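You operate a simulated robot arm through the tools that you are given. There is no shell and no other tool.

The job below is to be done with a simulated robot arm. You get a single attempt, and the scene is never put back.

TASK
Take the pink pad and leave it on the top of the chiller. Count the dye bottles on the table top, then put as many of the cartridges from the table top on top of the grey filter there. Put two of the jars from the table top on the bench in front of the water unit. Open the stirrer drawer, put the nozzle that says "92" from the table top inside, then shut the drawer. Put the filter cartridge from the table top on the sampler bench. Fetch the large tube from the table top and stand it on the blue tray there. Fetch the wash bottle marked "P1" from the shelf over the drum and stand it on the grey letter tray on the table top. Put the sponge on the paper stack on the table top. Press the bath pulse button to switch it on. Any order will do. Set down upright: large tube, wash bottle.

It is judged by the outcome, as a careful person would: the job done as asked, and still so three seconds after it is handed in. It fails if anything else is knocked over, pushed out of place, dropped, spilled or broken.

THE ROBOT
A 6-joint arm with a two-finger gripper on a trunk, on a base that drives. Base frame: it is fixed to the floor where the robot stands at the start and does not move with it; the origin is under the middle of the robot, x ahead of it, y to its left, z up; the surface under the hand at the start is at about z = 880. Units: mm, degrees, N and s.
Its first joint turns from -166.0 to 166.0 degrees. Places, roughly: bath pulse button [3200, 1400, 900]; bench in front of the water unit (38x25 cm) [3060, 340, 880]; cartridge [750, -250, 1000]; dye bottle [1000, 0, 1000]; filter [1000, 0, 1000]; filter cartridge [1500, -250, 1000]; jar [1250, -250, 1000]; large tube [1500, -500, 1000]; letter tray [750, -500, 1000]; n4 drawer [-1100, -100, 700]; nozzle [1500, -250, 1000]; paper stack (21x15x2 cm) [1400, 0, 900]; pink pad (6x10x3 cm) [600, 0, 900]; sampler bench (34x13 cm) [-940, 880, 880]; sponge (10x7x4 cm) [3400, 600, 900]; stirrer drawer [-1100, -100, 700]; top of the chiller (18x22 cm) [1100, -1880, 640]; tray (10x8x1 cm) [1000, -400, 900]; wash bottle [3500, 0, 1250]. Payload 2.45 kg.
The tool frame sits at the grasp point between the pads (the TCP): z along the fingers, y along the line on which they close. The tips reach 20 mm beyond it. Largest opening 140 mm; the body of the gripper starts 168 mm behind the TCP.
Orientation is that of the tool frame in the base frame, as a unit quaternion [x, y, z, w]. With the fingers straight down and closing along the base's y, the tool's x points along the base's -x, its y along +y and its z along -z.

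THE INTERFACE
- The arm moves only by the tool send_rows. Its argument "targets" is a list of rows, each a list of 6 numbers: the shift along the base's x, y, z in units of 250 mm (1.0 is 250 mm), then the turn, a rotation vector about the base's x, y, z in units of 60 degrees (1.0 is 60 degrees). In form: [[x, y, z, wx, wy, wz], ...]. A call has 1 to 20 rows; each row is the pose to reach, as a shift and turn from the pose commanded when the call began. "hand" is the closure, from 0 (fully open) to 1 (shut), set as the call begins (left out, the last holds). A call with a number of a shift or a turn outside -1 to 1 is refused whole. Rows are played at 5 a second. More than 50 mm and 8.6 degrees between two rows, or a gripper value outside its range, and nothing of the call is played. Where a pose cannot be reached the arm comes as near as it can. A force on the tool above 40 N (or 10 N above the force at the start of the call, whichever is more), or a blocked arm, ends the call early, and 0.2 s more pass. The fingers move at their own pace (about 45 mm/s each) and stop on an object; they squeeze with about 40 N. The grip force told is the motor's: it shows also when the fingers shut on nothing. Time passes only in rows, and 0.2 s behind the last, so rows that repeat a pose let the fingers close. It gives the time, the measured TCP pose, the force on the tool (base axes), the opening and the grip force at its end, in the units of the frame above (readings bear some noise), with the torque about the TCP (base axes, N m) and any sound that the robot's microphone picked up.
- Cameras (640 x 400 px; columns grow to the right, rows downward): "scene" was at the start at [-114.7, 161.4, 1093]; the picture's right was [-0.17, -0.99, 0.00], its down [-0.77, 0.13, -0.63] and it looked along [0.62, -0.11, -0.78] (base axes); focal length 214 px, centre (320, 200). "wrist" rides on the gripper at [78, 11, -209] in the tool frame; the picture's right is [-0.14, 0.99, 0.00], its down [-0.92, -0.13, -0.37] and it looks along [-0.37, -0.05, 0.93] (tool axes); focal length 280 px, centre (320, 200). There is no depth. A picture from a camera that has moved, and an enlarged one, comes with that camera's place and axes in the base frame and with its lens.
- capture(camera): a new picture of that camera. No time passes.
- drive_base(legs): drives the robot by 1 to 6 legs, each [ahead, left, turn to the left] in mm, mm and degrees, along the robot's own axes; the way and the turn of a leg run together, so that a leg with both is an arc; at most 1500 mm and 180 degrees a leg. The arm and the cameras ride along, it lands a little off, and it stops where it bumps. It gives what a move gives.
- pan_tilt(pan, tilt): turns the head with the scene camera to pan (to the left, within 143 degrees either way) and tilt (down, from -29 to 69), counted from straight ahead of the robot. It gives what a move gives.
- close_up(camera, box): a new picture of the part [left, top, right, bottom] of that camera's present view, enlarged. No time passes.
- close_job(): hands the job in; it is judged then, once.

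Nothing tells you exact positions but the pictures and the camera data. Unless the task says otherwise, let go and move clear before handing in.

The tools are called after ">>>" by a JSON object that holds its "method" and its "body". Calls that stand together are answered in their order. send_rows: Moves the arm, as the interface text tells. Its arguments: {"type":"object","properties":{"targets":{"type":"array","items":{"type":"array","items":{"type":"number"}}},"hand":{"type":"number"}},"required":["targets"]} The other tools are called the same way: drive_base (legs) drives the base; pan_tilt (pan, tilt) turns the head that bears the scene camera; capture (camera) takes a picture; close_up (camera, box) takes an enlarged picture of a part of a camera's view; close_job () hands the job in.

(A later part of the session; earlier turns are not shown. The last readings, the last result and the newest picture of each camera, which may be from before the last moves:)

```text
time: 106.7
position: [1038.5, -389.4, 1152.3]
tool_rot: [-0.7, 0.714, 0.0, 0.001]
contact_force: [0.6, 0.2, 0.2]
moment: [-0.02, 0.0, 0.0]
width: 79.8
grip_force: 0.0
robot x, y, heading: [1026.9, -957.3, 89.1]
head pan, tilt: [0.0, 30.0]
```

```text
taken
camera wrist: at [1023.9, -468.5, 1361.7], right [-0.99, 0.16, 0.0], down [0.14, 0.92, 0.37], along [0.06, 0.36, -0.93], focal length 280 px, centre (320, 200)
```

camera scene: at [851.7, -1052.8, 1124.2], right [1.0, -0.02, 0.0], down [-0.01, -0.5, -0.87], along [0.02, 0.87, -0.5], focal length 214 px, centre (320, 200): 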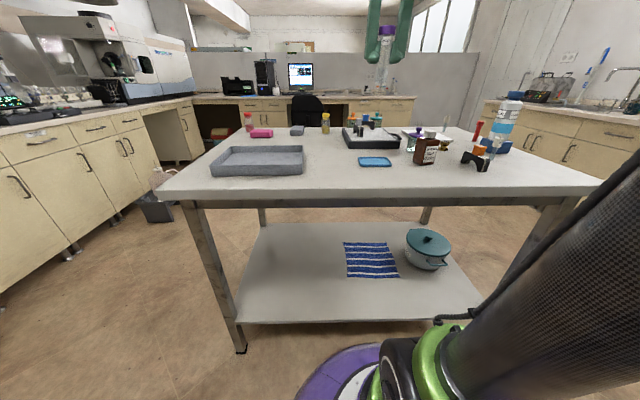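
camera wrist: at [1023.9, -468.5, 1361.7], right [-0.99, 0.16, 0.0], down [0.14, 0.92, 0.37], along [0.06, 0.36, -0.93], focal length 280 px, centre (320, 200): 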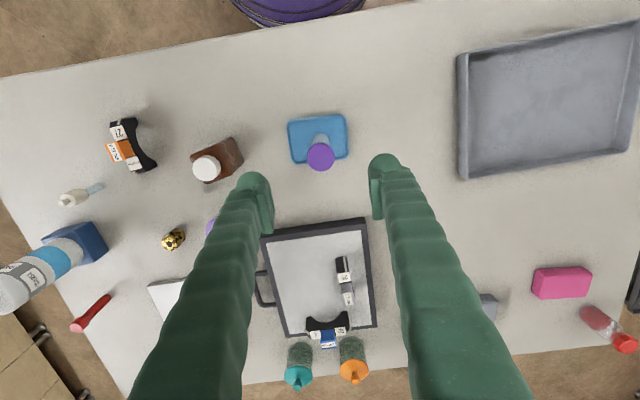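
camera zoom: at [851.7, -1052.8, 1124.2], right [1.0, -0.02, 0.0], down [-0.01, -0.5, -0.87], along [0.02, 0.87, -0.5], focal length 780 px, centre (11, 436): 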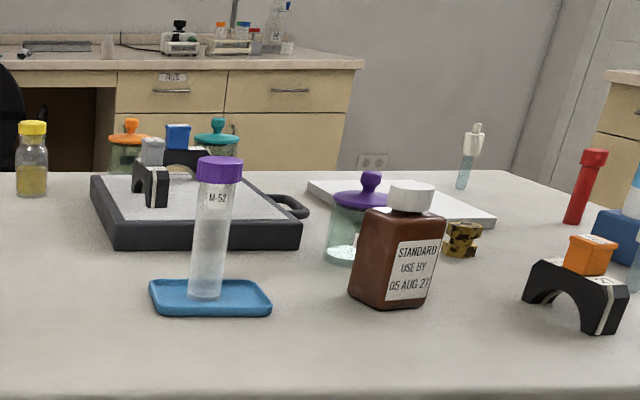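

The tube stands on the tray. Next the pink pad near (604,-40): I'll slide along this side toward it.

>>> {"method": "drive_base", "body": {"legs": [[0, 420, 1], [60, 0, 0]]}}

>>> {"method": "send_rows", "body": {"targets": [[0, 0.19, 0, 0, 0, 0], [0.0, 0.38, 0, 0, 0, 0], [0.0, 0.57, 0, 0, 0, 0], [0, 0.76, 0, 0, 0, 0]], "hand": 0}}

>>> {"method": "capture", "body": {"camera": "wrist"}}

>>> {"method": "capture", "body": {"camera": "scene"}}

```text
time: 109.9
position: [608.0, -326.1, 1151.0]
tool_rot: [0.708, -0.706, 0.001, 0.0]
contact_force: [0.1, -0.2, -0.1]
moment: [-0.02, 0.01, -0.02]
width: 79.6
grip_force: 0.1
robot x, y, heading: [613.2, -894.7, 90.0]
head pan, tilt: [0.0, 30.0]
```

```text
time: 110.9
position: [608.6, -136.3, 1152.2]
tool_rot: [0.708, -0.706, 0.0, -0.001]
contact_force: [0.2, -0.3, -0.3]
moment: [0.14, 0.02, -0.03]
width: 140.1
grip_force: 0.0
robot x, y, heading: [611.6, -892.4, 90.2]
head pan, tilt: [0.0, 30.0]
```

```text
taken
camera wrist: at [597.0, -216.2, 1361.9], right [-0.99, 0.13, 0.0], down [0.12, 0.92, 0.37], along [0.05, 0.37, -0.93], focal length 280 px, centre (320, 200)
```

wrist: 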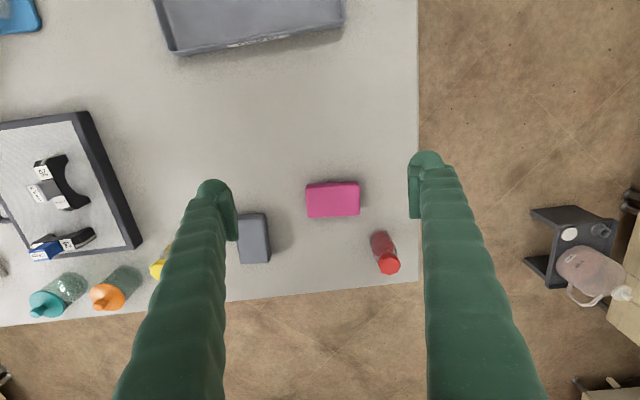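

```text
taken
camera scene: at [436.6, -993.4, 1124.2], right [1.0, 0.0, 0.0], down [0.0, -0.5, -0.87], along [0.0, 0.87, -0.5], focal length 214 px, centre (320, 200)
```

scene: 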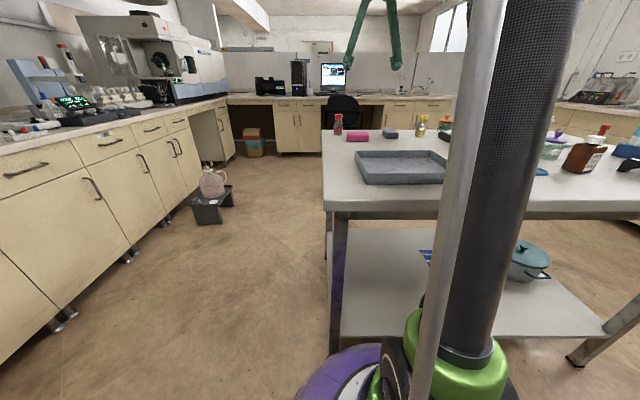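

The pink pad is centred at (599,-33), long side along x. I'll descend around its long ends.

>>> {"method": "send_rows", "body": {"targets": [[-0.02, 0.15, -0.1, 0, 0, 0], [-0.038, 0.3, -0.2, 0, 0, 0], [-0.038, 0.413, -0.33, 0, 0, 0], [-0.038, 0.413, -0.5, 0, 0, 0], [-0.038, 0.413, -0.65, 0, 0, 0]]}}

>>> {"method": "capture", "body": {"camera": "wrist"}}

```text
time: 112.1
position: [596.2, -32.0, 990.2]
tool_rot: [0.708, -0.706, 0.0, -0.001]
contact_force: [-0.3, 0.3, 0.5]
moment: [0.03, 0.0, -0.02]
width: 140.1
grip_force: 0.0
robot x, y, heading: [610.0, -890.8, 90.2]
head pan, tilt: [0.0, 30.0]
```

```text
taken
camera wrist: at [585.8, -110.7, 1198.8], right [-0.99, 0.13, 0.0], down [0.12, 0.92, 0.37], along [0.05, 0.37, -0.93], focal length 280 px, centre (320, 200)
```

wrist: 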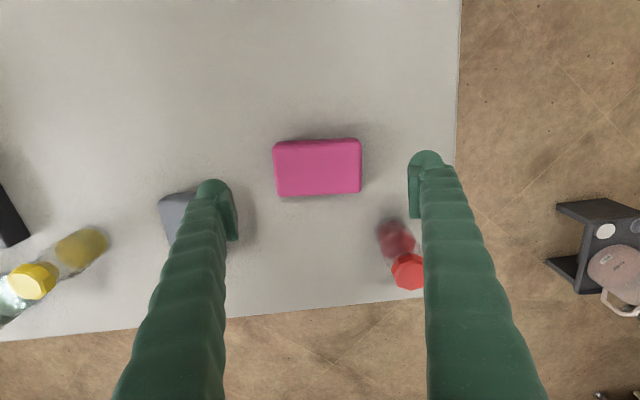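

Centred. Descending, gripping, lifting.

>>> {"method": "send_rows", "body": {"targets": [[0.012, 0, -0.1, 0, 0, 0], [0.012, 0, -0.2, 0, 0, 0], [0.012, 0, -0.3, 0, 0, 0], [0.012, 0, -0.34, 0, 0, 0]]}}

>>> {"method": "send_rows", "body": {"targets": [[0, 0, 0, 0, 0, 0], [0, 0, 0, 0, 0, 0], [0, 0, 0, 0, 0, 0], [0, 0, 0, 0, 0, 0], [0, 0, 0.1, 0, 0, 0], [0, 0, 0.28, 0, 0, 0], [0, 0, 0.46, 0, 0, 0]], "hand": 1}}

>>> {"method": "capture", "body": {"camera": "wrist"}}

```text
time: 113.1
position: [601.2, -32.0, 904.4]
tool_rot: [0.709, -0.705, 0.0, -0.001]
contact_force: [0.0, -0.5, 0.5]
moment: [0.01, 0.04, 0.0]
width: 140.0
grip_force: 0.1
robot x, y, heading: [610.8, -893.1, 90.2]
head pan, tilt: [0.0, 30.0]
```

```text
time: 114.7
position: [601.6, -30.8, 1019.6]
tool_rot: [0.709, -0.705, 0.0, 0.0]
contact_force: [0.5, 0.3, 0.2]
moment: [-0.04, 0.03, 0.0]
width: 95.6
grip_force: 40.0
robot x, y, heading: [611.2, -892.3, 89.7]
head pan, tilt: [0.0, 30.0]
```

```text
taken
camera wrist: at [589.7, -110.0, 1228.9], right [-0.99, 0.13, 0.0], down [0.12, 0.92, 0.37], along [0.05, 0.37, -0.93], focal length 280 px, centre (320, 200)
```

wrist: 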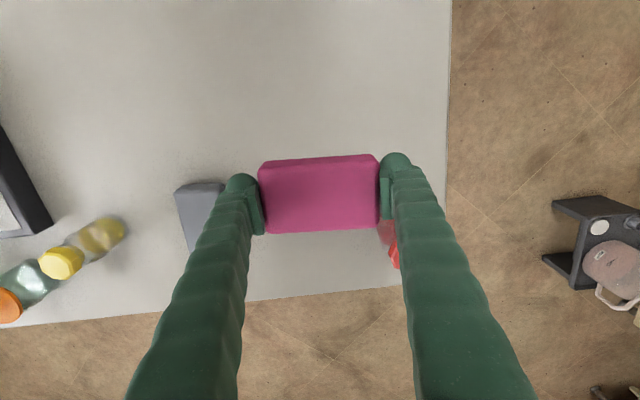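

Pad held. Retracting the arm, then turning to face the chiller.

>>> {"method": "send_rows", "body": {"targets": [[0, 0, 0.19, 0, 0, 0], [0, -0.15, 0.3, 0, 0, 0], [0, -0.34, 0.3, 0, 0, 0], [0, -0.53, 0.3, 0, 0, 0], [0, -0.72, 0.3, 0, 0, 0], [0, -0.91, 0.3, 0, 0, 0]]}}

>>> {"method": "send_rows", "body": {"targets": [[0, -0.15, 0, 0, 0, 0], [0, -0.3, 0, 0, 0, 0], [0, -0.45, 0, 0, 0, 0]]}}

>>> {"method": "drive_base", "body": {"legs": [[0, 0, 180], [0, 400, 0], [200, 0, 0]]}}

>>> {"method": "pan_tilt", "body": {"pan": 0, "tilt": 35}}

>>> {"method": "capture", "body": {"camera": "scene"}}

>>> {"method": "capture", "body": {"camera": "wrist"}}

```text
time: 116.1
position: [600.9, -260.5, 1094.9]
tool_rot: [0.709, -0.705, 0.002, 0.0]
contact_force: [-0.2, 1.2, -0.5]
moment: [-0.09, -0.01, -0.01]
width: 95.5
grip_force: 40.2
robot x, y, heading: [611.7, -892.4, 90.4]
head pan, tilt: [0.0, 30.0]
```

```text
time: 116.9
position: [600.1, -373.0, 1092.1]
tool_rot: [0.708, -0.706, 0.001, -0.001]
contact_force: [0.1, -0.6, -0.7]
moment: [-0.01, 0.0, 0.01]
width: 94.9
grip_force: 39.8
robot x, y, heading: [610.4, -894.6, 90.2]
head pan, tilt: [0.0, 30.0]
```

```text
time: 128.0
position: [1059.2, -1597.8, 1093.3]
tool_rot: [0.69, 0.724, 0.0, -0.001]
contact_force: [0.3, 0.4, -0.5]
moment: [0.0, 0.01, -0.02]
width: 93.7
grip_force: 39.9
robot x, y, heading: [1023.8, -1079.2, -87.2]
head pan, tilt: [0.0, 30.0]
```

```text
time: 128.7
position: [1059.2, -1597.7, 1092.6]
tool_rot: [0.69, 0.724, -0.001, -0.001]
contact_force: [0.7, -0.9, -1.0]
moment: [-0.03, -0.04, 0.0]
width: 93.9
grip_force: 39.7
robot x, y, heading: [1024.0, -1076.5, -87.0]
head pan, tilt: [0.0, 35.0]
```

```text
taken
camera scene: at [1194.6, -967.5, 1116.5], right [-1.0, -0.05, 0.0], down [-0.03, 0.57, -0.82], along [0.04, -0.82, -0.57], focal length 214 px, centre (320, 200)
```

scene: 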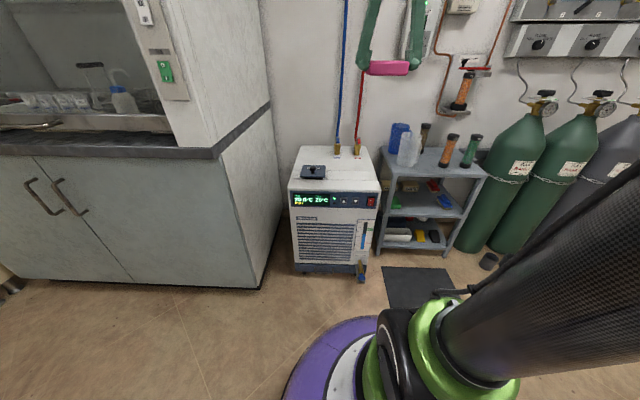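

```text
taken
camera wrist: at [1065.5, -1519.1, 1302.2], right [1.0, -0.09, 0.0], down [-0.08, -0.93, 0.37], along [-0.03, -0.37, -0.93], focal length 280 px, centre (320, 200)
```

wrist: 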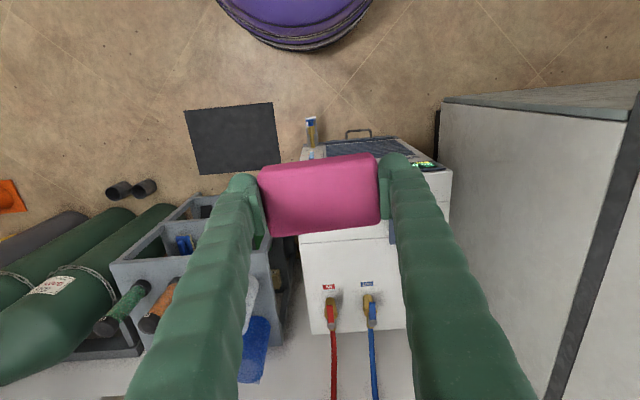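

I see the chiller with a black cap/handle near its front-left on top and hose fittings at the back. Zooming in.

>>> {"method": "close_up", "body": {"camera": "scene", "box": [270, 130, 400, 220]}}

>>> {"method": "close_up", "body": {"camera": "wrist", "box": [280, 120, 480, 350]}}

```text
4.44 times, centred on (335, 175) of scene
camera zoom: at [1194.6, -967.5, 1116.5], right [-1.0, -0.05, 0.0], down [-0.03, 0.57, -0.82], along [0.04, -0.82, -0.57], focal length 953 px, centre (253, 311)
```

zoom: 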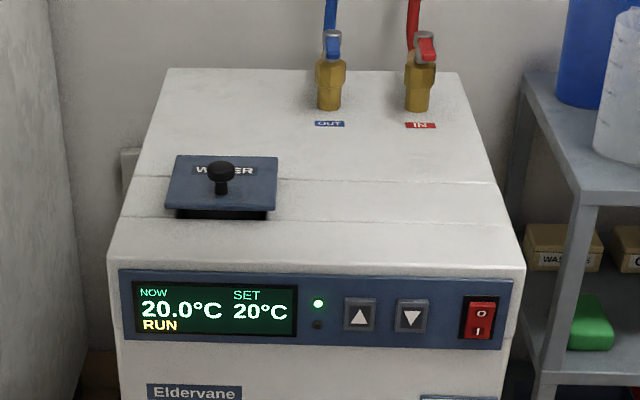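

```text
1.74 times, centred on (380, 235) of wrist
camera zoom: at [1065.5, -1519.1, 1302.2], right [1.0, -0.09, 0.0], down [-0.08, -0.93, 0.37], along [-0.03, -0.37, -0.93], focal length 488 px, centre (216, 139)
```

zoom: 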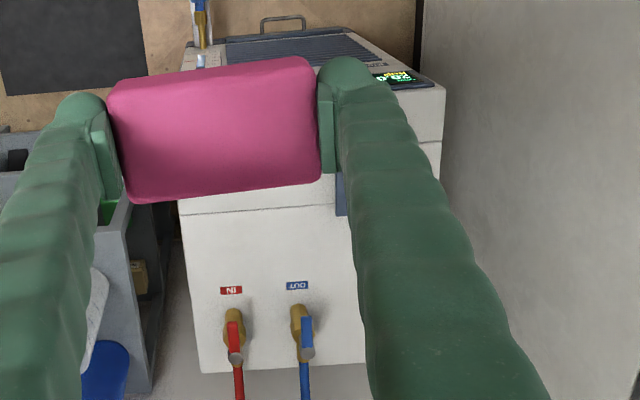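

Free patch of the chiller top is about x 1010–1190, y -1990–-1770 at z≈640. Moving the pad over (1100,-1880).

>>> {"method": "send_rows", "body": {"targets": [[0.027, -0.15, -0.1, 0, 0, 0], [0.054, -0.3, -0.2, 0, 0, 0], [0.081, -0.45, -0.3, 0, 0, 0], [0.108, -0.6, -0.4, 0, 0, 0], [0.135, -0.75, -0.5, 0, 0, 0], [0.162, -0.9, -0.6, 0, 0, 0]]}}

>>> {"method": "send_rows", "body": {"targets": [[0, -0.08, -0.15, 0, 0, 0], [0, -0.16, -0.3, 0, 0, 0], [0, -0.228, -0.45, 0, 0, 0], [0, -0.228, -0.62, 0, 0, 0], [0, -0.228, -0.8, 0, 0, 0]]}}

>>> {"method": "capture", "body": {"camera": "wrist"}}

>>> {"method": "close_up", "body": {"camera": "scene", "box": [260, 110, 420, 220]}}

```text
time: 130.1
position: [1099.6, -1822.1, 942.2]
tool_rot: [0.69, 0.724, -0.001, -0.001]
contact_force: [-0.7, 0.7, 0.3]
moment: [-0.07, -0.03, -0.01]
width: 93.7
grip_force: 40.2
robot x, y, heading: [1022.5, -1078.9, -87.1]
head pan, tilt: [0.0, 35.0]
```

```text
time: 131.3
position: [1101.7, -1878.1, 742.0]
tool_rot: [0.689, 0.724, -0.001, -0.001]
contact_force: [0.4, -0.4, -0.9]
moment: [0.0, -0.01, 0.02]
width: 93.5
grip_force: 39.8
robot x, y, heading: [1023.3, -1080.3, -86.9]
head pan, tilt: [0.0, 35.0]
```

```text
taken
camera wrist: at [1108.1, -1800.4, 951.3], right [1.0, -0.09, 0.0], down [-0.08, -0.93, 0.37], along [-0.03, -0.37, -0.93], focal length 280 px, centre (320, 200)
```

wrist: 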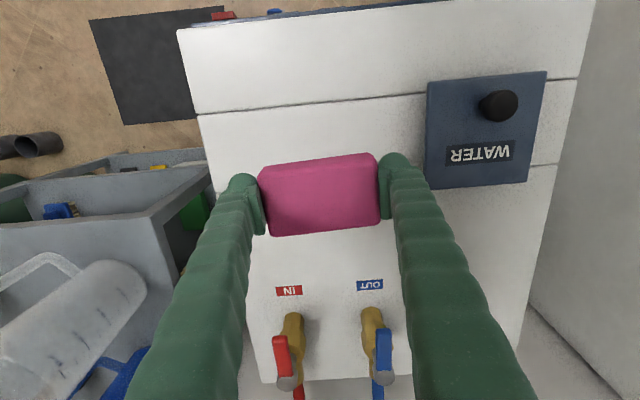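

```text
3.64 times, centred on (340, 165) of scene
camera zoom: at [1194.6, -967.6, 1116.4], right [-1.0, -0.05, 0.0], down [-0.03, 0.57, -0.82], along [0.04, -0.82, -0.57], focal length 780 px, centre (247, 327)
```

zoom: 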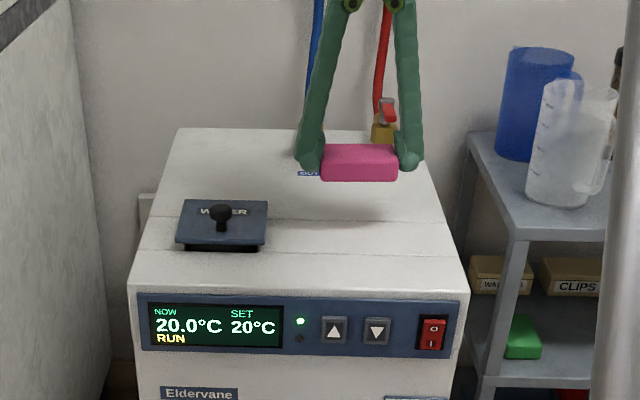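

Over the clear patch. Lowering to just above the top.

>>> {"method": "send_rows", "body": {"targets": [[0, 0, -0.12, 0, 0, 0], [0, 0, -0.22, 0, 0, 0], [0, 0, -0.27, 0, 0, 0]]}}

>>> {"method": "close_up", "body": {"camera": "scene", "box": [260, 110, 420, 220]}}

>>> {"method": "send_rows", "body": {"targets": [[0, 0, -0.01, 0, 0, 0], [0, 0, -0.02, 0, 0, 0]]}}

>>> {"method": "send_rows", "body": {"targets": [[0, 0, -0.008, 0, 0, 0], [0, 0, -0.012, 0, 0, 0]]}}

```text
time: 132.1
position: [1100.0, -1879.5, 674.8]
tool_rot: [0.689, 0.724, -0.001, -0.001]
contact_force: [0.4, -0.1, -0.5]
moment: [0.03, -0.02, -0.03]
width: 93.6
grip_force: 40.1
robot x, y, heading: [1020.8, -1078.8, -87.1]
head pan, tilt: [0.0, 35.0]
```

```text
3.64 times, centred on (340, 165) of scene
camera zoom: at [1194.6, -967.7, 1116.4], right [-1.0, -0.05, 0.0], down [-0.03, 0.57, -0.82], along [0.04, -0.82, -0.57], focal length 780 px, centre (247, 327)
```

zoom: 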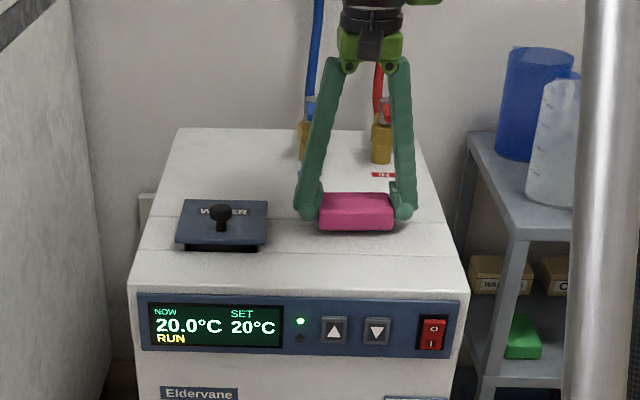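

```text
time: 132.7
position: [1100.1, -1878.1, 671.5]
tool_rot: [0.69, 0.724, 0.0, 0.0]
contact_force: [0.8, 0.1, -0.3]
moment: [-0.02, -0.02, 0.0]
width: 93.7
grip_force: 39.8
robot x, y, heading: [1025.0, -1078.8, -87.0]
head pan, tilt: [0.0, 35.0]
```

```text
time: 133.3
position: [1099.7, -1879.2, 669.0]
tool_rot: [0.689, 0.724, 0.0, -0.001]
contact_force: [-0.6, 0.1, -0.5]
moment: [-0.01, 0.0, 0.01]
width: 93.6
grip_force: 40.1
robot x, y, heading: [1021.1, -1079.8, -87.1]
head pan, tilt: [0.0, 35.0]
```

>>> {"method": "send_rows", "body": {"targets": [[0, 0, -0.01, 0, 0, 0], [0, 0, -0.016, 0, 0, 0]]}}

>>> {"method": "send_rows", "body": {"targets": [[0, 0, -0.008, 0, 0, 0], [0, 0, -0.012, 0, 0, 0]]}}

```text
time: 133.9
position: [1098.8, -1879.0, 665.6]
tool_rot: [0.69, 0.724, -0.001, 0.0]
contact_force: [-0.2, 1.8, 19.7]
moment: [0.02, -0.08, 0.12]
width: 93.6
grip_force: 40.7
robot x, y, heading: [1022.2, -1079.1, -87.2]
head pan, tilt: [0.0, 35.0]
stopped in row 2: the force on the tool passed its limit at 45 N (the readings are from after the stop); the commanded pose is now the measured one
```

```text
time: 134.3
position: [1099.5, -1879.3, 665.6]
tool_rot: [0.689, 0.724, -0.001, -0.001]
contact_force: [0.2, 4.4, 22.3]
moment: [0.03, -0.1, 0.1]
width: 93.4
grip_force: 40.0
robot x, y, heading: [1023.2, -1078.9, -87.5]
head pan, tilt: [0.0, 35.0]
stopped in row 1: the force on the tool passed its limit at 47 N (the readings are from after the stop); the commanded pose is now the measured one
```

Contact at the chiller top. Releasing a bit and rising.

>>> {"method": "send_rows", "body": {"targets": [[0, 0, 0.004, 0, 0, 0], [0, 0, 0.004, 0, 0, 0], [0, 0, 0.004, 0, 0, 0], [0, 0, 0.1, 0, 0, 0], [0, 0, 0.28, 0, 0, 0], [0, 0, 0.46, 0, 0, 0], [0, 0, 0.64, 0, 0, 0], [0, 0, 0.82, 0, 0, 0], [0, 0, 0.98, 0, 0, 0]], "hand": 0.1}}

>>> {"method": "close_up", "body": {"camera": "scene", "box": [260, 110, 420, 220]}}

```text
time: 136.3
position: [1099.1, -1879.8, 911.0]
tool_rot: [0.689, 0.725, -0.002, 0.0]
contact_force: [0.2, -0.4, 0.2]
moment: [0.03, -0.01, -0.01]
width: 126.0
grip_force: 0.1
robot x, y, heading: [1024.9, -1078.1, -87.3]
head pan, tilt: [0.0, 35.0]
```

```text
3.64 times, centred on (340, 165) of scene
camera zoom: at [1194.6, -967.7, 1116.5], right [-1.0, -0.05, 0.0], down [-0.03, 0.57, -0.82], along [0.04, -0.82, -0.57], focal length 780 px, centre (247, 327)
```

zoom: 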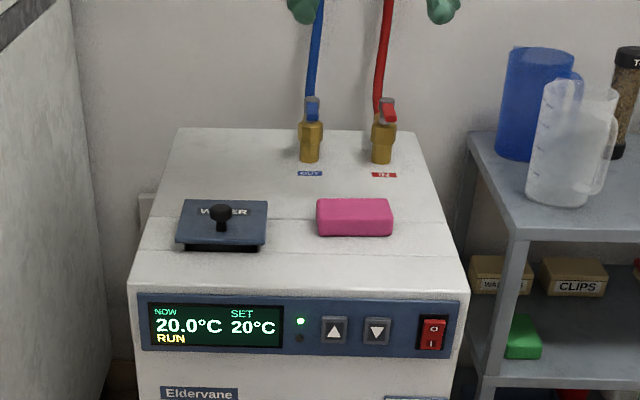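

The pink pad is on the chiller. Next I'll inspect and open the stirrer drawer with the empty hand; retracting and driving there.

>>> {"method": "send_rows", "body": {"targets": [[0, 0.15, 0.1, 0, 0, 0], [0, 0.3, 0.2, 0, 0, 0], [0, 0.45, 0.3, 0, 0, 0], [0, 0.6, 0.4, 0, 0, 0], [0, 0.75, 0.5, 0, 0, 0], [0, 0.9, 0.6, 0, 0, 0]]}}

>>> {"method": "drive_base", "body": {"legs": [[0, 0, -90], [1100, 0, -3], [0, -650, 0]]}}

>>> {"method": "pan_tilt", "body": {"pan": 0, "tilt": 30}}

>>> {"method": "capture", "body": {"camera": "scene"}}

```text
time: 137.7
position: [1103.1, -1656.6, 1060.1]
tool_rot: [0.69, 0.724, -0.001, 0.0]
contact_force: [0.4, -0.1, -0.2]
moment: [0.06, -0.01, 0.01]
width: 125.9
grip_force: 0.0
robot x, y, heading: [1022.9, -1074.8, -87.3]
head pan, tilt: [0.0, 35.0]
```

```text
time: 150.2
position: [-641.7, -508.9, 1059.7]
tool_rot: [1.0, -0.006, -0.001, -0.001]
contact_force: [0.9, 0.5, 0.1]
moment: [0.03, -0.02, 0.0]
width: 125.8
grip_force: 0.0
robot x, y, heading: [-56.0, -466.2, 179.4]
head pan, tilt: [0.0, 35.0]
```

```text
time: 150.9
position: [-643.2, -508.9, 1059.8]
tool_rot: [1.0, -0.006, -0.001, -0.001]
contact_force: [-0.1, 0.4, -0.1]
moment: [0.0, 0.02, -0.03]
width: 126.0
grip_force: 0.2
robot x, y, heading: [-57.2, -469.8, 179.2]
head pan, tilt: [0.0, 30.0]
```

```text
taken
camera scene: at [38.0, -643.0, 1124.2], right [0.01, 1.0, 0.0], down [0.5, -0.01, -0.87], along [-0.87, 0.01, -0.5], focal length 214 px, centre (320, 200)
```

scene: 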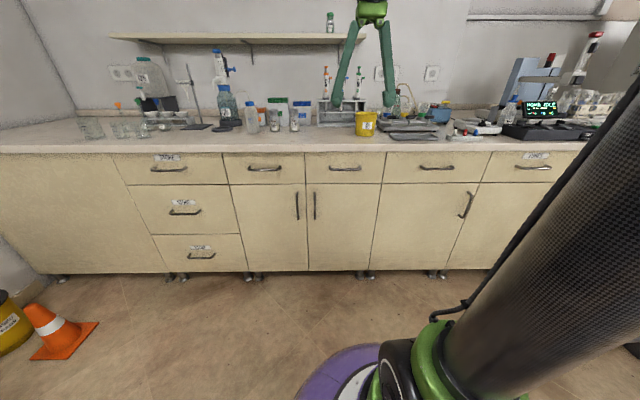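

Good frontal view of the drawers. Zooming in on the labels.

>>> {"method": "close_up", "body": {"camera": "scene", "box": [120, 140, 260, 270]}}

>>> {"method": "close_up", "body": {"camera": "scene", "box": [220, 60, 400, 190]}}

>>> {"method": "close_up", "body": {"camera": "scene", "box": [370, 80, 580, 200]}}

>>> {"method": "close_up", "body": {"camera": "scene", "box": [60, 50, 260, 150]}}

```text
3.08 times, centred on (190, 205) of scene
camera zoom: at [38.0, -643.0, 1124.2], right [0.01, 1.0, 0.0], down [0.5, -0.01, -0.87], along [-0.87, 0.01, -0.5], focal length 660 px, centre (720, 185)
```

zoom: 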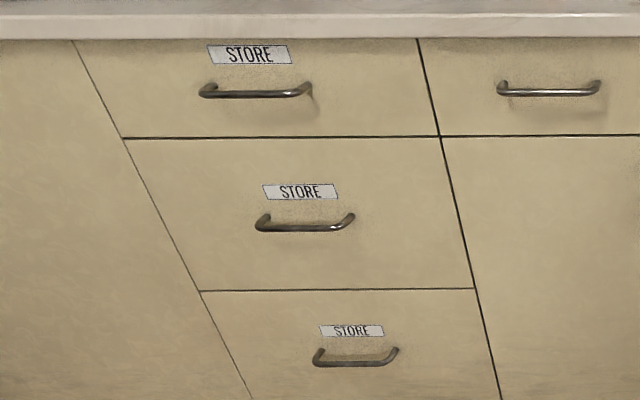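

```text
3.08 times, centred on (310, 125) of scene
camera zoom: at [38.0, -643.0, 1124.2], right [0.01, 1.0, 0.0], down [0.5, -0.01, -0.87], along [-0.87, 0.01, -0.5], focal length 660 px, centre (351, 431)
```

zoom: 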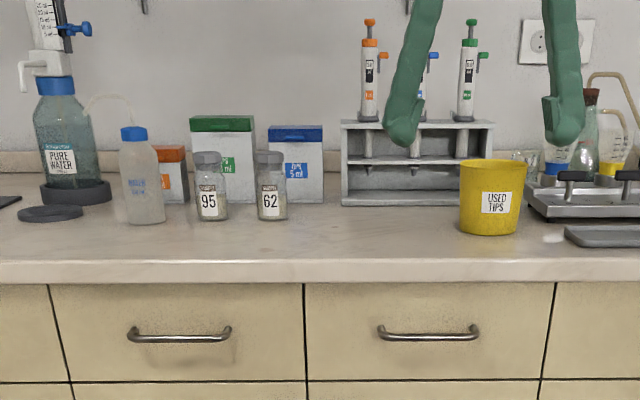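

```text
3.05 times, centred on (475, 140) of scene
camera zoom: at [38.0, -643.0, 1124.2], right [0.01, 1.0, 0.0], down [0.5, -0.01, -0.87], along [-0.87, 0.01, -0.5], focal length 654 px, centre (-152, 383)
```

zoom: 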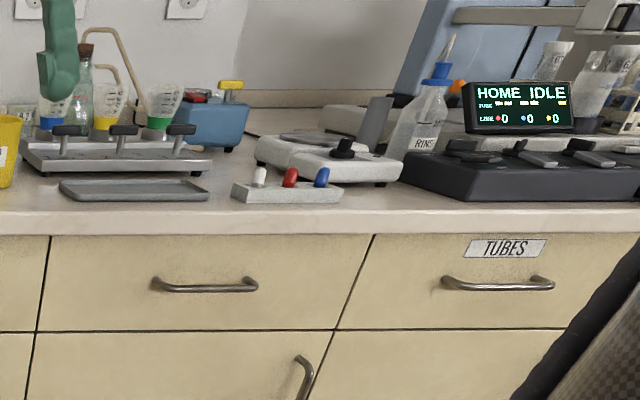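

```text
3.20 times, centred on (160, 100) of scene
camera zoom: at [38.0, -643.0, 1124.2], right [0.01, 1.0, 0.0], down [0.5, -0.01, -0.87], along [-0.87, 0.01, -0.5], focal length 686 px, centre (832, 520)
```

zoom: 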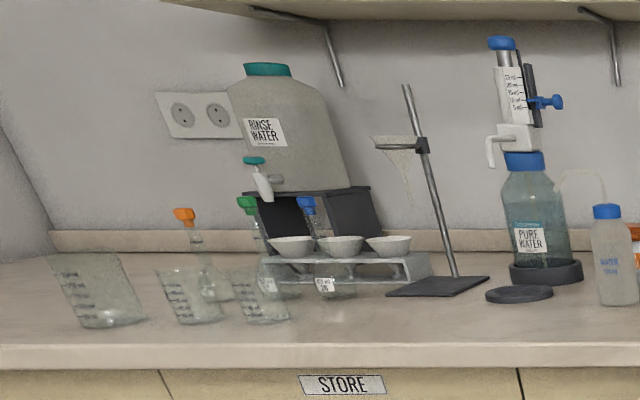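

The unlabelled drawer at y≈-355…97 (by the stirrer, centre y≈-130) matches the listed place. Lining up in front of its handle.

>>> {"method": "drive_base", "body": {"legs": [[0, -340, 0.8]]}}

>>> {"method": "capture", "body": {"camera": "scene"}}

>>> {"method": "close_up", "body": {"camera": "scene", "box": [280, 90, 520, 240]}}

>>> {"method": "capture", "body": {"camera": "wrist"}}

```text
time: 153.1
position: [-639.2, -180.4, 1059.7]
tool_rot: [1.0, -0.002, -0.001, -0.001]
contact_force: [0.1, 0.9, 0.1]
moment: [0.03, 0.0, 0.02]
width: 126.0
grip_force: 0.0
robot x, y, heading: [-52.0, -135.1, 179.5]
head pan, tilt: [0.0, 30.0]
```

```text
taken
camera scene: at [42.6, -310.3, 1124.2], right [0.01, 1.0, 0.0], down [0.5, 0.0, -0.87], along [-0.87, 0.01, -0.5], focal length 214 px, centre (320, 200)
```

scene: 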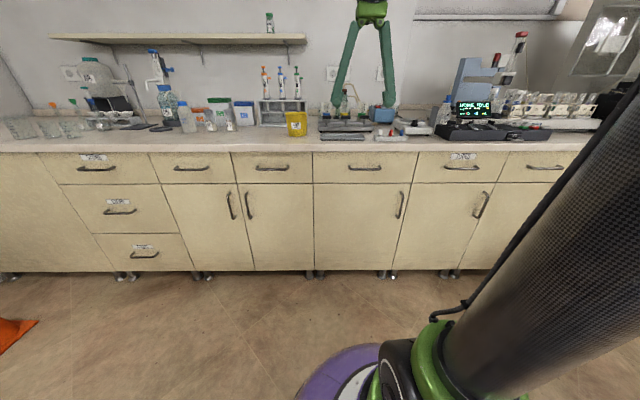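

```text
2.67 times, centred on (400, 165) of scene
camera zoom: at [42.6, -310.3, 1124.2], right [0.01, 1.0, 0.0], down [0.5, 0.0, -0.87], along [-0.87, 0.01, -0.5], focal length 572 px, centre (107, 293)
```

zoom: 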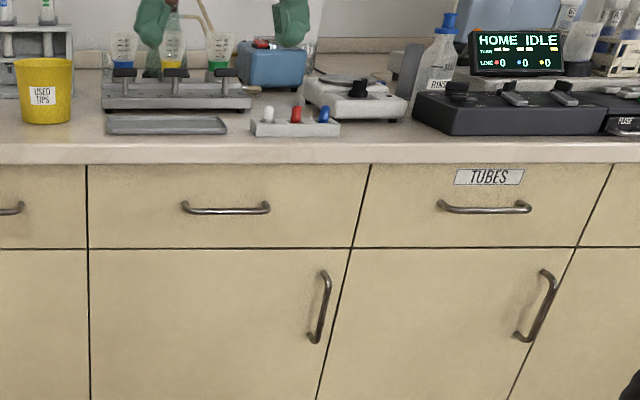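

```text
taken
camera wrist: at [-561.3, -193.8, 1268.7], right [-0.14, -0.99, 0.0], down [-0.92, 0.13, 0.37], along [-0.37, 0.05, -0.93], focal length 280 px, centre (320, 200)
```

wrist: 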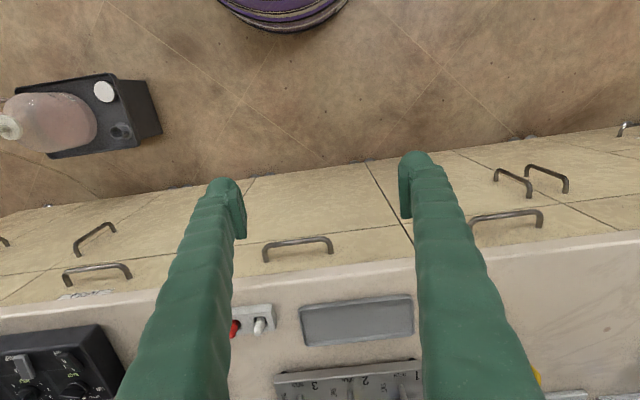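

Handle bar is at about x=-844, y=-107, z=772. I'll swing the gripper to point horizontally with fingers closing vertically.

>>> {"method": "send_rows", "body": {"targets": [[0.02, 0.036, -0.05, 0.0722, 0.0722, 0.0722], [0.04, 0.072, -0.1, 0.1443, 0.1443, 0.1443], [0.06, 0.11, -0.15, 0.2165, 0.2165, 0.2165], [0.08, 0.145, -0.2, 0.2887, 0.2887, 0.2887], [0.1, 0.18, -0.25, 0.3608, 0.3608, 0.3608], [0.12, 0.22, -0.3, 0.433, 0.433, 0.433], [0.14, 0.255, -0.35, 0.505, 0.505, 0.505], [0.16, 0.293, -0.4, 0.5773, 0.5773, 0.5773]], "hand": 0.5}}

>>> {"method": "send_rows", "body": {"targets": [[0, 0, -0.05, 0.0722, 0.0722, 0.0722], [0, 0, -0.1, 0.1443, 0.1443, 0.1443], [0, 0, -0.15, 0.2165, 0.2165, 0.2165], [0, 0, -0.2, 0.2887, 0.2887, 0.2887], [0, 0, -0.25, 0.3608, 0.3608, 0.3608], [0, 0, -0.3, 0.433, 0.433, 0.433], [0, 0, -0.35, 0.505, 0.505, 0.505], [0, 0, -0.4, 0.5773, 0.5773, 0.5773]]}}

>>> {"method": "capture", "body": {"camera": "wrist"}}

>>> {"method": "capture", "body": {"camera": "scene"}}

```text
time: 154.9
position: [-598.5, -107.4, 959.2]
tool_rot: [0.866, 0.288, -0.292, -0.288]
contact_force: [0.1, -1.0, 0.4]
moment: [-0.02, -0.01, -0.02]
width: 69.8
grip_force: 0.0
robot x, y, heading: [-59.0, -133.2, 179.5]
head pan, tilt: [0.0, 30.0]
```

```text
time: 156.7
position: [-601.9, -101.9, 873.5]
tool_rot: [0.539, 0.474, -0.489, -0.495]
contact_force: [-0.3, -0.3, 1.0]
moment: [0.01, 0.01, 0.03]
width: 70.1
grip_force: 0.0
out of reach, approached as far as the arm can: row 8
robot x, y, heading: [-53.8, -136.2, 179.6]
head pan, tilt: [0.0, 30.0]
```

```text
taken
camera wrist: at [-387.6, -40.6, 865.8], right [0.02, -0.2, -0.98], down [0.3, -0.94, 0.19], along [-0.95, -0.3, 0.04], focal length 280 px, centre (320, 200)
```

wrist: 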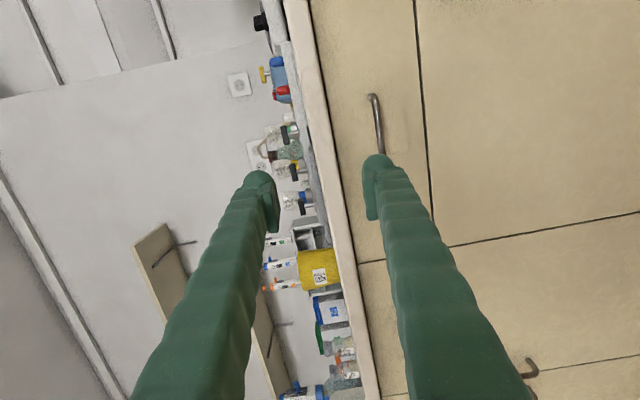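

```text
taken
camera scene: at [42.8, -310.3, 1124.2], right [0.01, 1.0, 0.0], down [0.5, 0.0, -0.87], along [-0.87, 0.01, -0.5], focal length 214 px, centre (320, 200)
```

scene: 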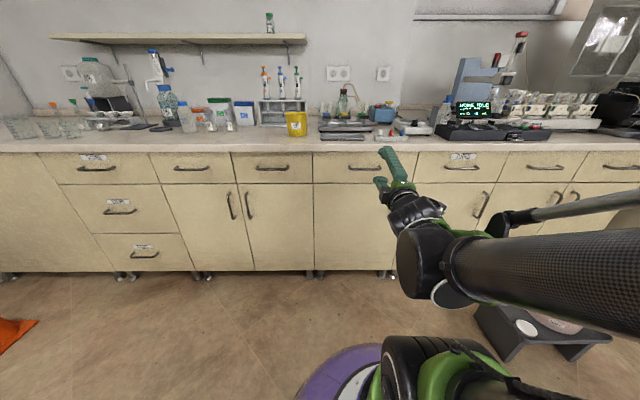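

The gripper is nearly horizontal and the handle reads z≈773. Moving in line with it, keeping short of the handle.

>>> {"method": "send_rows", "body": {"targets": [[-0.1, 0, -0.08, 0, 0, 0], [-0.2, 0, -0.16, 0, 0, 0], [-0.3, 0, -0.24, 0, 0, 0], [-0.4, 0, -0.32, 0, 0, 0], [-0.5, 0, -0.35, 0, 0, 0]]}}

>>> {"method": "capture", "body": {"camera": "wrist"}}

>>> {"method": "capture", "body": {"camera": "scene"}}

```text
time: 157.9
position: [-724.4, -101.9, 787.1]
tool_rot: [0.539, 0.474, -0.49, -0.495]
contact_force: [-0.4, -0.2, 0.3]
moment: [0.0, -0.03, -0.03]
width: 70.2
grip_force: 0.0
robot x, y, heading: [-55.5, -132.4, 179.9]
head pan, tilt: [0.0, 30.0]
```

```text
taken
camera wrist: at [-510.8, -41.0, 778.6], right [0.02, -0.2, -0.98], down [0.3, -0.93, 0.19], along [-0.95, -0.3, 0.04], focal length 280 px, centre (320, 200)
```

wrist: 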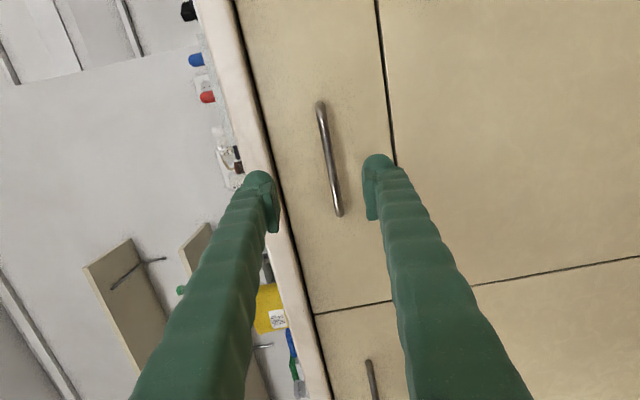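

```text
taken
camera scene: at [42.8, -310.3, 1124.2], right [0.01, 1.0, 0.0], down [0.5, 0.0, -0.87], along [-0.87, 0.01, -0.5], focal length 214 px, centre (320, 200)
```

scene: 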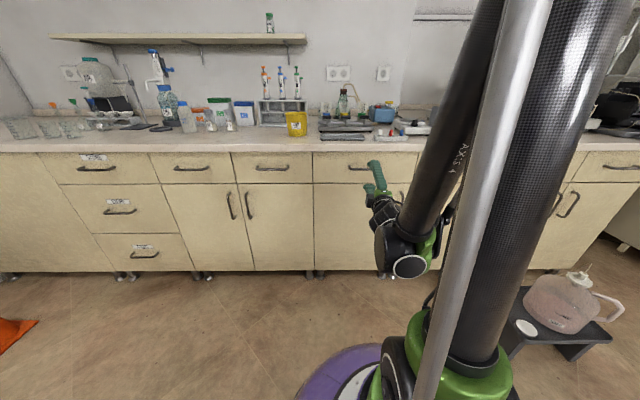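

The bar is at z≈771 and the fingers straddle it. Moving closer.

>>> {"method": "send_rows", "body": {"targets": [[-0.05, 0, -0.064, 0, 0, 0], [-0.15, 0, -0.064, 0, 0, 0], [-0.25, 0, -0.064, 0, 0, 0], [-0.35, 0, -0.064, 0, 0, 0]]}}

>>> {"method": "capture", "body": {"camera": "wrist"}}

>>> {"method": "close_up", "body": {"camera": "scene", "box": [300, 130, 460, 240]}}

```text
time: 158.9
position: [-811.4, -100.5, 772.0]
tool_rot: [0.539, 0.475, -0.489, -0.495]
contact_force: [-0.7, -0.5, -0.1]
moment: [-0.01, -0.04, 0.01]
width: 69.8
grip_force: 0.2
out of reach, approached as far as the arm can: row 1, 2
robot x, y, heading: [-55.8, -134.4, 179.6]
head pan, tilt: [0.0, 30.0]
```

```text
taken
camera wrist: at [-598.6, -39.0, 763.4], right [0.02, -0.2, -0.98], down [0.3, -0.94, 0.19], along [-0.95, -0.3, 0.04], focal length 280 px, centre (320, 200)
```

wrist: 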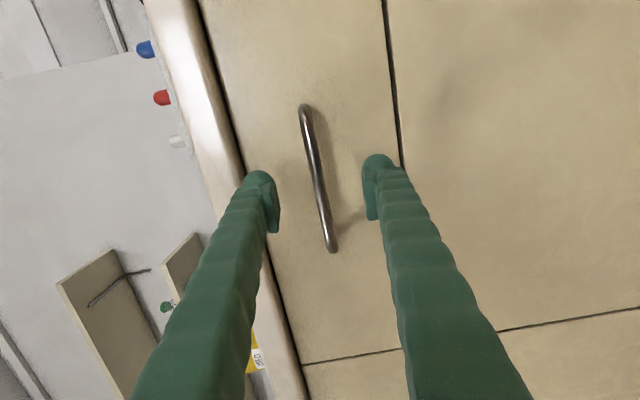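

```text
3.64 times, centred on (380, 185) of scene
camera zoom: at [42.7, -310.3, 1124.2], right [0.01, 1.0, 0.0], down [0.5, 0.0, -0.87], along [-0.87, 0.01, -0.5], focal length 780 px, centre (102, 254)
```

zoom: 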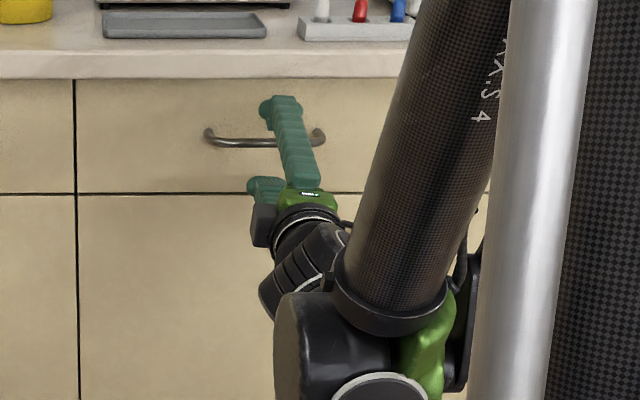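

Bar is centred between the fingers. Advancing the last 30 mm and closing on it.

>>> {"method": "send_rows", "body": {"targets": [[-0.05, 0, 0, 0, 0, 0], [-0.1, 0, 0, 0, 0, 0], [-0.12, 0, 0, 0, 0, 0]]}}

>>> {"method": "capture", "body": {"camera": "wrist"}}

>>> {"method": "send_rows", "body": {"targets": [[0, 0, 0, 0, 0, 0], [0, 0, 0, 0, 0, 0], [0, 0, 0, 0, 0, 0], [0, 0, 0, 0, 0, 0], [0, 0, 0, 0, 0, 0]], "hand": 1}}

>>> {"method": "capture", "body": {"camera": "wrist"}}

```text
time: 159.7
position: [-841.7, -100.6, 770.4]
tool_rot: [0.54, 0.474, -0.49, -0.493]
contact_force: [-0.6, -0.3, 0.4]
moment: [0.01, -0.02, -0.01]
width: 70.2
grip_force: 0.0
robot x, y, heading: [-54.5, -132.4, 179.6]
head pan, tilt: [0.0, 30.0]
```

```text
taken
camera wrist: at [-628.6, -39.7, 763.1], right [0.02, -0.2, -0.98], down [0.3, -0.93, 0.19], along [-0.95, -0.3, 0.04], focal length 280 px, centre (320, 200)
```

wrist: 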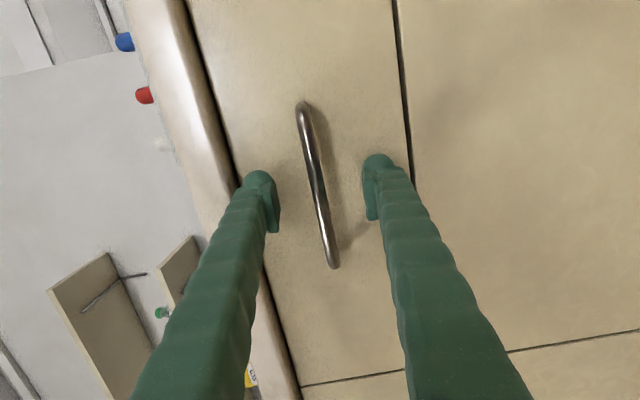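

```text
time: 160.9
position: [-842.4, -101.7, 771.3]
tool_rot: [0.539, 0.475, -0.489, -0.495]
contact_force: [-1.7, 0.7, 5.9]
moment: [1.19, -0.02, 0.07]
width: 8.4
grip_force: 34.6
robot x, y, heading: [-58.4, -128.2, 179.5]
head pan, tilt: [0.0, 30.0]
```

```text
taken
camera wrist: at [-628.5, -39.6, 763.2], right [0.02, -0.2, -0.98], down [0.3, -0.94, 0.19], along [-0.95, -0.3, 0.04], focal length 280 px, centre (320, 200)
```

wrist: 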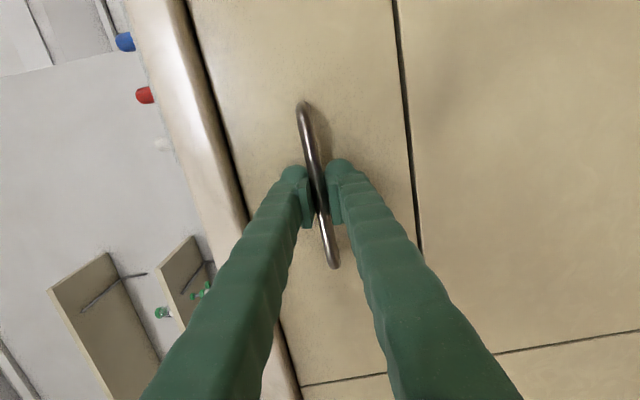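

The handle is gripped. Pulling the drawer open gently.

>>> {"method": "send_rows", "body": {"targets": [[0.04, 0, 0, 0, 0, 0], [0.1, 0, 0, 0, 0, 0], [0.16, 0, 0, 0, 0, 0], [0.22, 0, 0, 0, 0, 0], [0.28, 0, 0, 0, 0, 0]]}}

>>> {"method": "capture", "body": {"camera": "scene"}}

```text
time: 162.1
position: [-772.0, -101.3, 772.1]
tool_rot: [0.541, 0.475, -0.487, -0.493]
contact_force: [0.7, -4.3, -23.2]
moment: [1.31, 0.07, -0.36]
width: 8.5
grip_force: 36.3
robot x, y, heading: [-56.9, -135.7, 179.8]
head pan, tilt: [0.0, 30.0]
```

```text
taken
camera scene: at [42.1, -310.4, 1124.3], right [0.01, 1.0, 0.0], down [0.5, 0.0, -0.87], along [-0.87, 0.01, -0.5], focal length 214 px, centre (320, 200)
```

scene: 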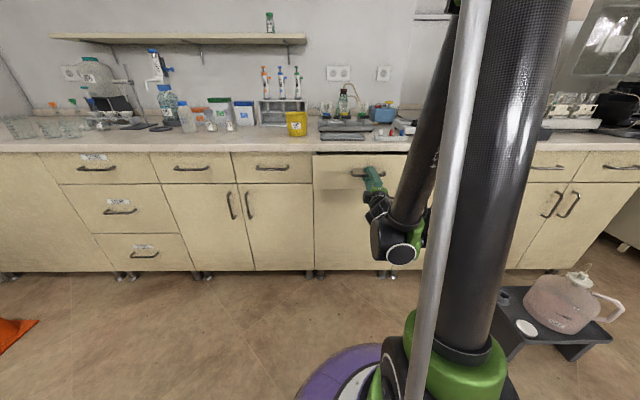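

It slides. Continuing to pull with a tiny height correction.

>>> {"method": "send_rows", "body": {"targets": [[0.06, 0, -0.006, 0, 0, 0], [0.12, 0, -0.006, 0, 0, 0], [0.18, 0, -0.006, 0, 0, 0], [0.24, 0, -0.006, 0, 0, 0], [0.3, 0, -0.006, 0, 0, 0]]}}

>>> {"method": "send_rows", "body": {"targets": [[0.06, 0, 0, 0, 0, 0], [0.12, 0, 0, 0, 0, 0], [0.18, 0, 0, 0, 0, 0], [0.24, 0, 0, 0, 0, 0], [0.3, 0, 0, 0, 0, 0]]}}

>>> {"method": "capture", "body": {"camera": "scene"}}

```text
time: 162.4
position: [-769.4, -101.0, 771.3]
tool_rot: [0.542, 0.476, -0.486, -0.494]
contact_force: [1.2, -2.5, -36.3]
moment: [1.3, 0.01, -0.13]
width: 8.2
grip_force: 35.3
out of reach, approached as far as the arm can: row 1
robot x, y, heading: [-54.5, -136.7, 179.9]
head pan, tilt: [0.0, 30.0]
stopped in row 1: the force on the tool passed its limit at 54 N (the readings are from after the stop); the commanded pose is now the measured one
```

```text
time: 162.7
position: [-765.0, -100.6, 770.9]
tool_rot: [0.542, 0.476, -0.484, -0.494]
contact_force: [0.4, -2.5, -33.6]
moment: [1.33, 0.07, -0.16]
width: 8.2
grip_force: 36.8
robot x, y, heading: [-52.3, -133.3, 179.7]
head pan, tilt: [0.0, 30.0]
stopped in row 1: the force on the tool passed its limit at 56 N (the readings are from after the stop); the commanded pose is now the measured one
```

```text
taken
camera scene: at [41.8, -310.4, 1124.3], right [0.01, 1.0, 0.0], down [0.5, 0.0, -0.87], along [-0.87, 0.01, -0.5], focal length 214 px, centre (320, 200)
```

scene: 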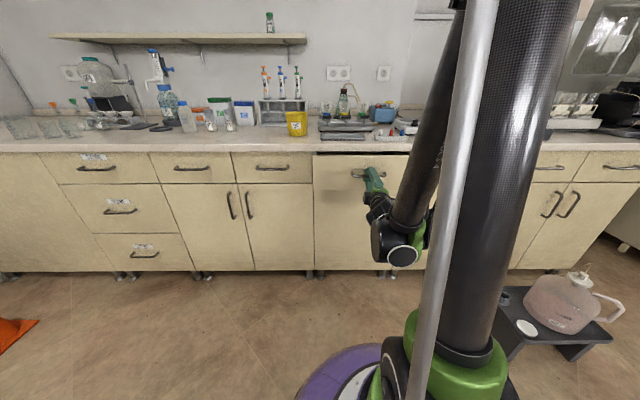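

A vertical force has built up at the handle. I'll nudge in z alone to relieve it.

>>> {"method": "send_rows", "body": {"targets": [[0, 0, -0.006, 0, 0, 0]]}}

>>> {"method": "send_rows", "body": {"targets": [[0, 0, -0.004, 0, 0, 0]]}}

```text
time: 163.1
position: [-766.1, -101.4, 771.3]
tool_rot: [0.544, 0.476, -0.484, -0.492]
contact_force: [0.5, 0.4, -23.8]
moment: [1.28, 0.04, -0.01]
width: 8.4
grip_force: 36.1
robot x, y, heading: [-54.7, -136.3, 179.7]
head pan, tilt: [0.0, 30.0]
```

```text
time: 163.5
position: [-765.0, -100.1, 772.4]
tool_rot: [0.543, 0.476, -0.485, -0.492]
contact_force: [-1.4, -0.9, -6.1]
moment: [1.27, 0.03, 0.15]
width: 8.5
grip_force: 36.2
robot x, y, heading: [-56.0, -131.8, 179.9]
head pan, tilt: [0.0, 30.0]
```

Relieved. I'll pull the rest by backing the base, which keeps the arm's height fixed.

>>> {"method": "drive_base", "body": {"legs": [[-80, 0, 0]]}}

>>> {"method": "capture", "body": {"camera": "scene"}}

```text
time: 164.6
position: [-685.7, -100.7, 770.7]
tool_rot: [0.544, 0.477, -0.484, -0.492]
contact_force: [-1.2, 0.4, 1.7]
moment: [1.25, -0.01, 0.08]
width: 8.3
grip_force: 36.1
robot x, y, heading: [22.1, -130.3, 179.4]
head pan, tilt: [0.0, 30.0]
```

```text
taken
camera scene: at [121.1, -310.9, 1124.2], right [0.01, 1.0, 0.0], down [0.5, 0.0, -0.87], along [-0.87, 0.01, -0.5], focal length 214 px, centre (320, 200)
```

scene: 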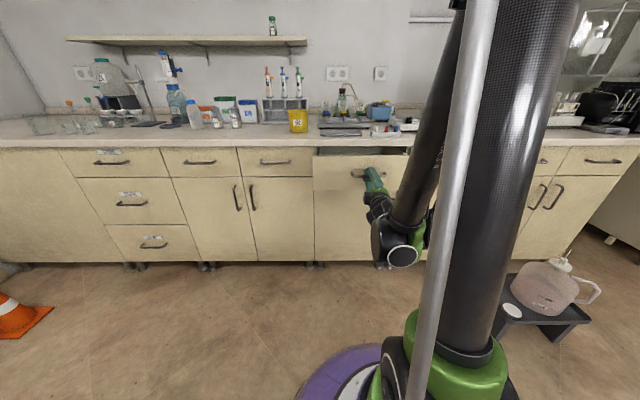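

Works well. Another 60 mm, then I'll release the handle.

>>> {"method": "drive_base", "body": {"legs": [[-65, 0, 0]]}}

>>> {"method": "send_rows", "body": {"targets": [[0, 0, 0, 0, 0, 0], [0, 0, 0, 0, 0, 0], [0, 0, 0, 0, 0, 0]], "hand": 0.5}}

>>> {"method": "capture", "body": {"camera": "wrist"}}

>>> {"method": "capture", "body": {"camera": "scene"}}

```text
time: 165.6
position: [-622.2, -100.2, 770.5]
tool_rot: [0.544, 0.477, -0.484, -0.493]
contact_force: [-0.8, 2.1, 1.8]
moment: [1.27, 0.01, 0.05]
width: 8.2
grip_force: 36.0
robot x, y, heading: [88.9, -133.6, 179.3]
head pan, tilt: [0.0, 30.0]
```

```text
time: 166.4
position: [-621.1, -99.5, 771.4]
tool_rot: [0.543, 0.476, -0.485, -0.492]
contact_force: [-0.5, 0.5, -0.1]
moment: [0.0, 0.01, 0.0]
width: 70.0
grip_force: 0.0
robot x, y, heading: [83.4, -132.0, 179.6]
head pan, tilt: [0.0, 30.0]
```

```text
taken
camera wrist: at [-407.4, -40.1, 766.2], right [0.03, -0.2, -0.98], down [0.29, -0.94, 0.2], along [-0.96, -0.29, 0.03], focal length 280 px, centre (320, 200)
```

wrist: 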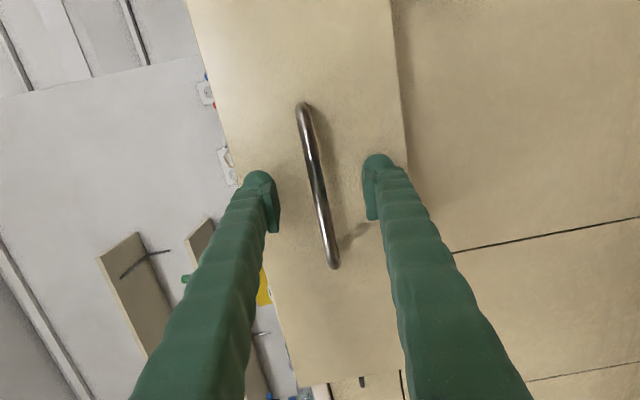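

```text
taken
camera scene: at [185.7, -311.4, 1124.2], right [0.01, 1.0, 0.0], down [0.5, 0.0, -0.87], along [-0.87, 0.01, -0.5], focal length 214 px, centre (320, 200)
```

scene: 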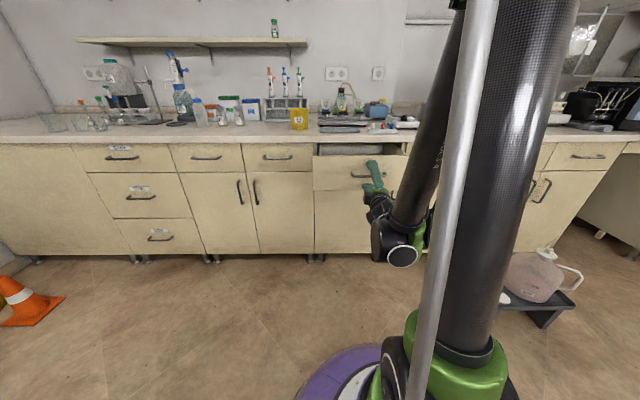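

Drawer is open ~220 mm. Backing the fingers off the handle.

>>> {"method": "send_rows", "body": {"targets": [[0.08, 0, 0, 0, 0, 0], [0.16, 0, 0, 0, 0, 0], [0.24, 0, 0, 0, 0, 0], [0.3, 0, 0, 0, 0, 0]]}}

>>> {"method": "capture", "body": {"camera": "wrist"}}

```text
time: 167.4
position: [-546.7, -99.4, 785.4]
tool_rot: [0.545, 0.477, -0.484, -0.492]
contact_force: [-0.9, 0.3, 0.4]
moment: [-0.01, -0.02, 0.02]
width: 70.1
grip_force: 0.0
out of reach, approached as far as the arm can: row 1, 2, 3, 4
robot x, y, heading: [86.3, -135.6, 179.6]
head pan, tilt: [0.0, 30.0]
```

```text
taken
camera wrist: at [-333.0, -39.5, 779.9], right [0.03, -0.2, -0.98], down [0.29, -0.94, 0.2], along [-0.96, -0.29, 0.03], focal length 280 px, centre (320, 200)
```

wrist: 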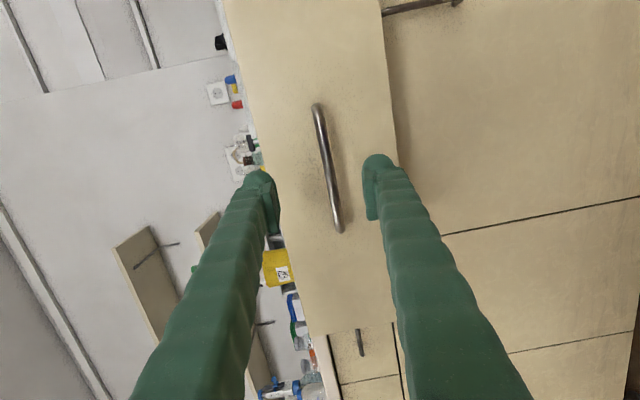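

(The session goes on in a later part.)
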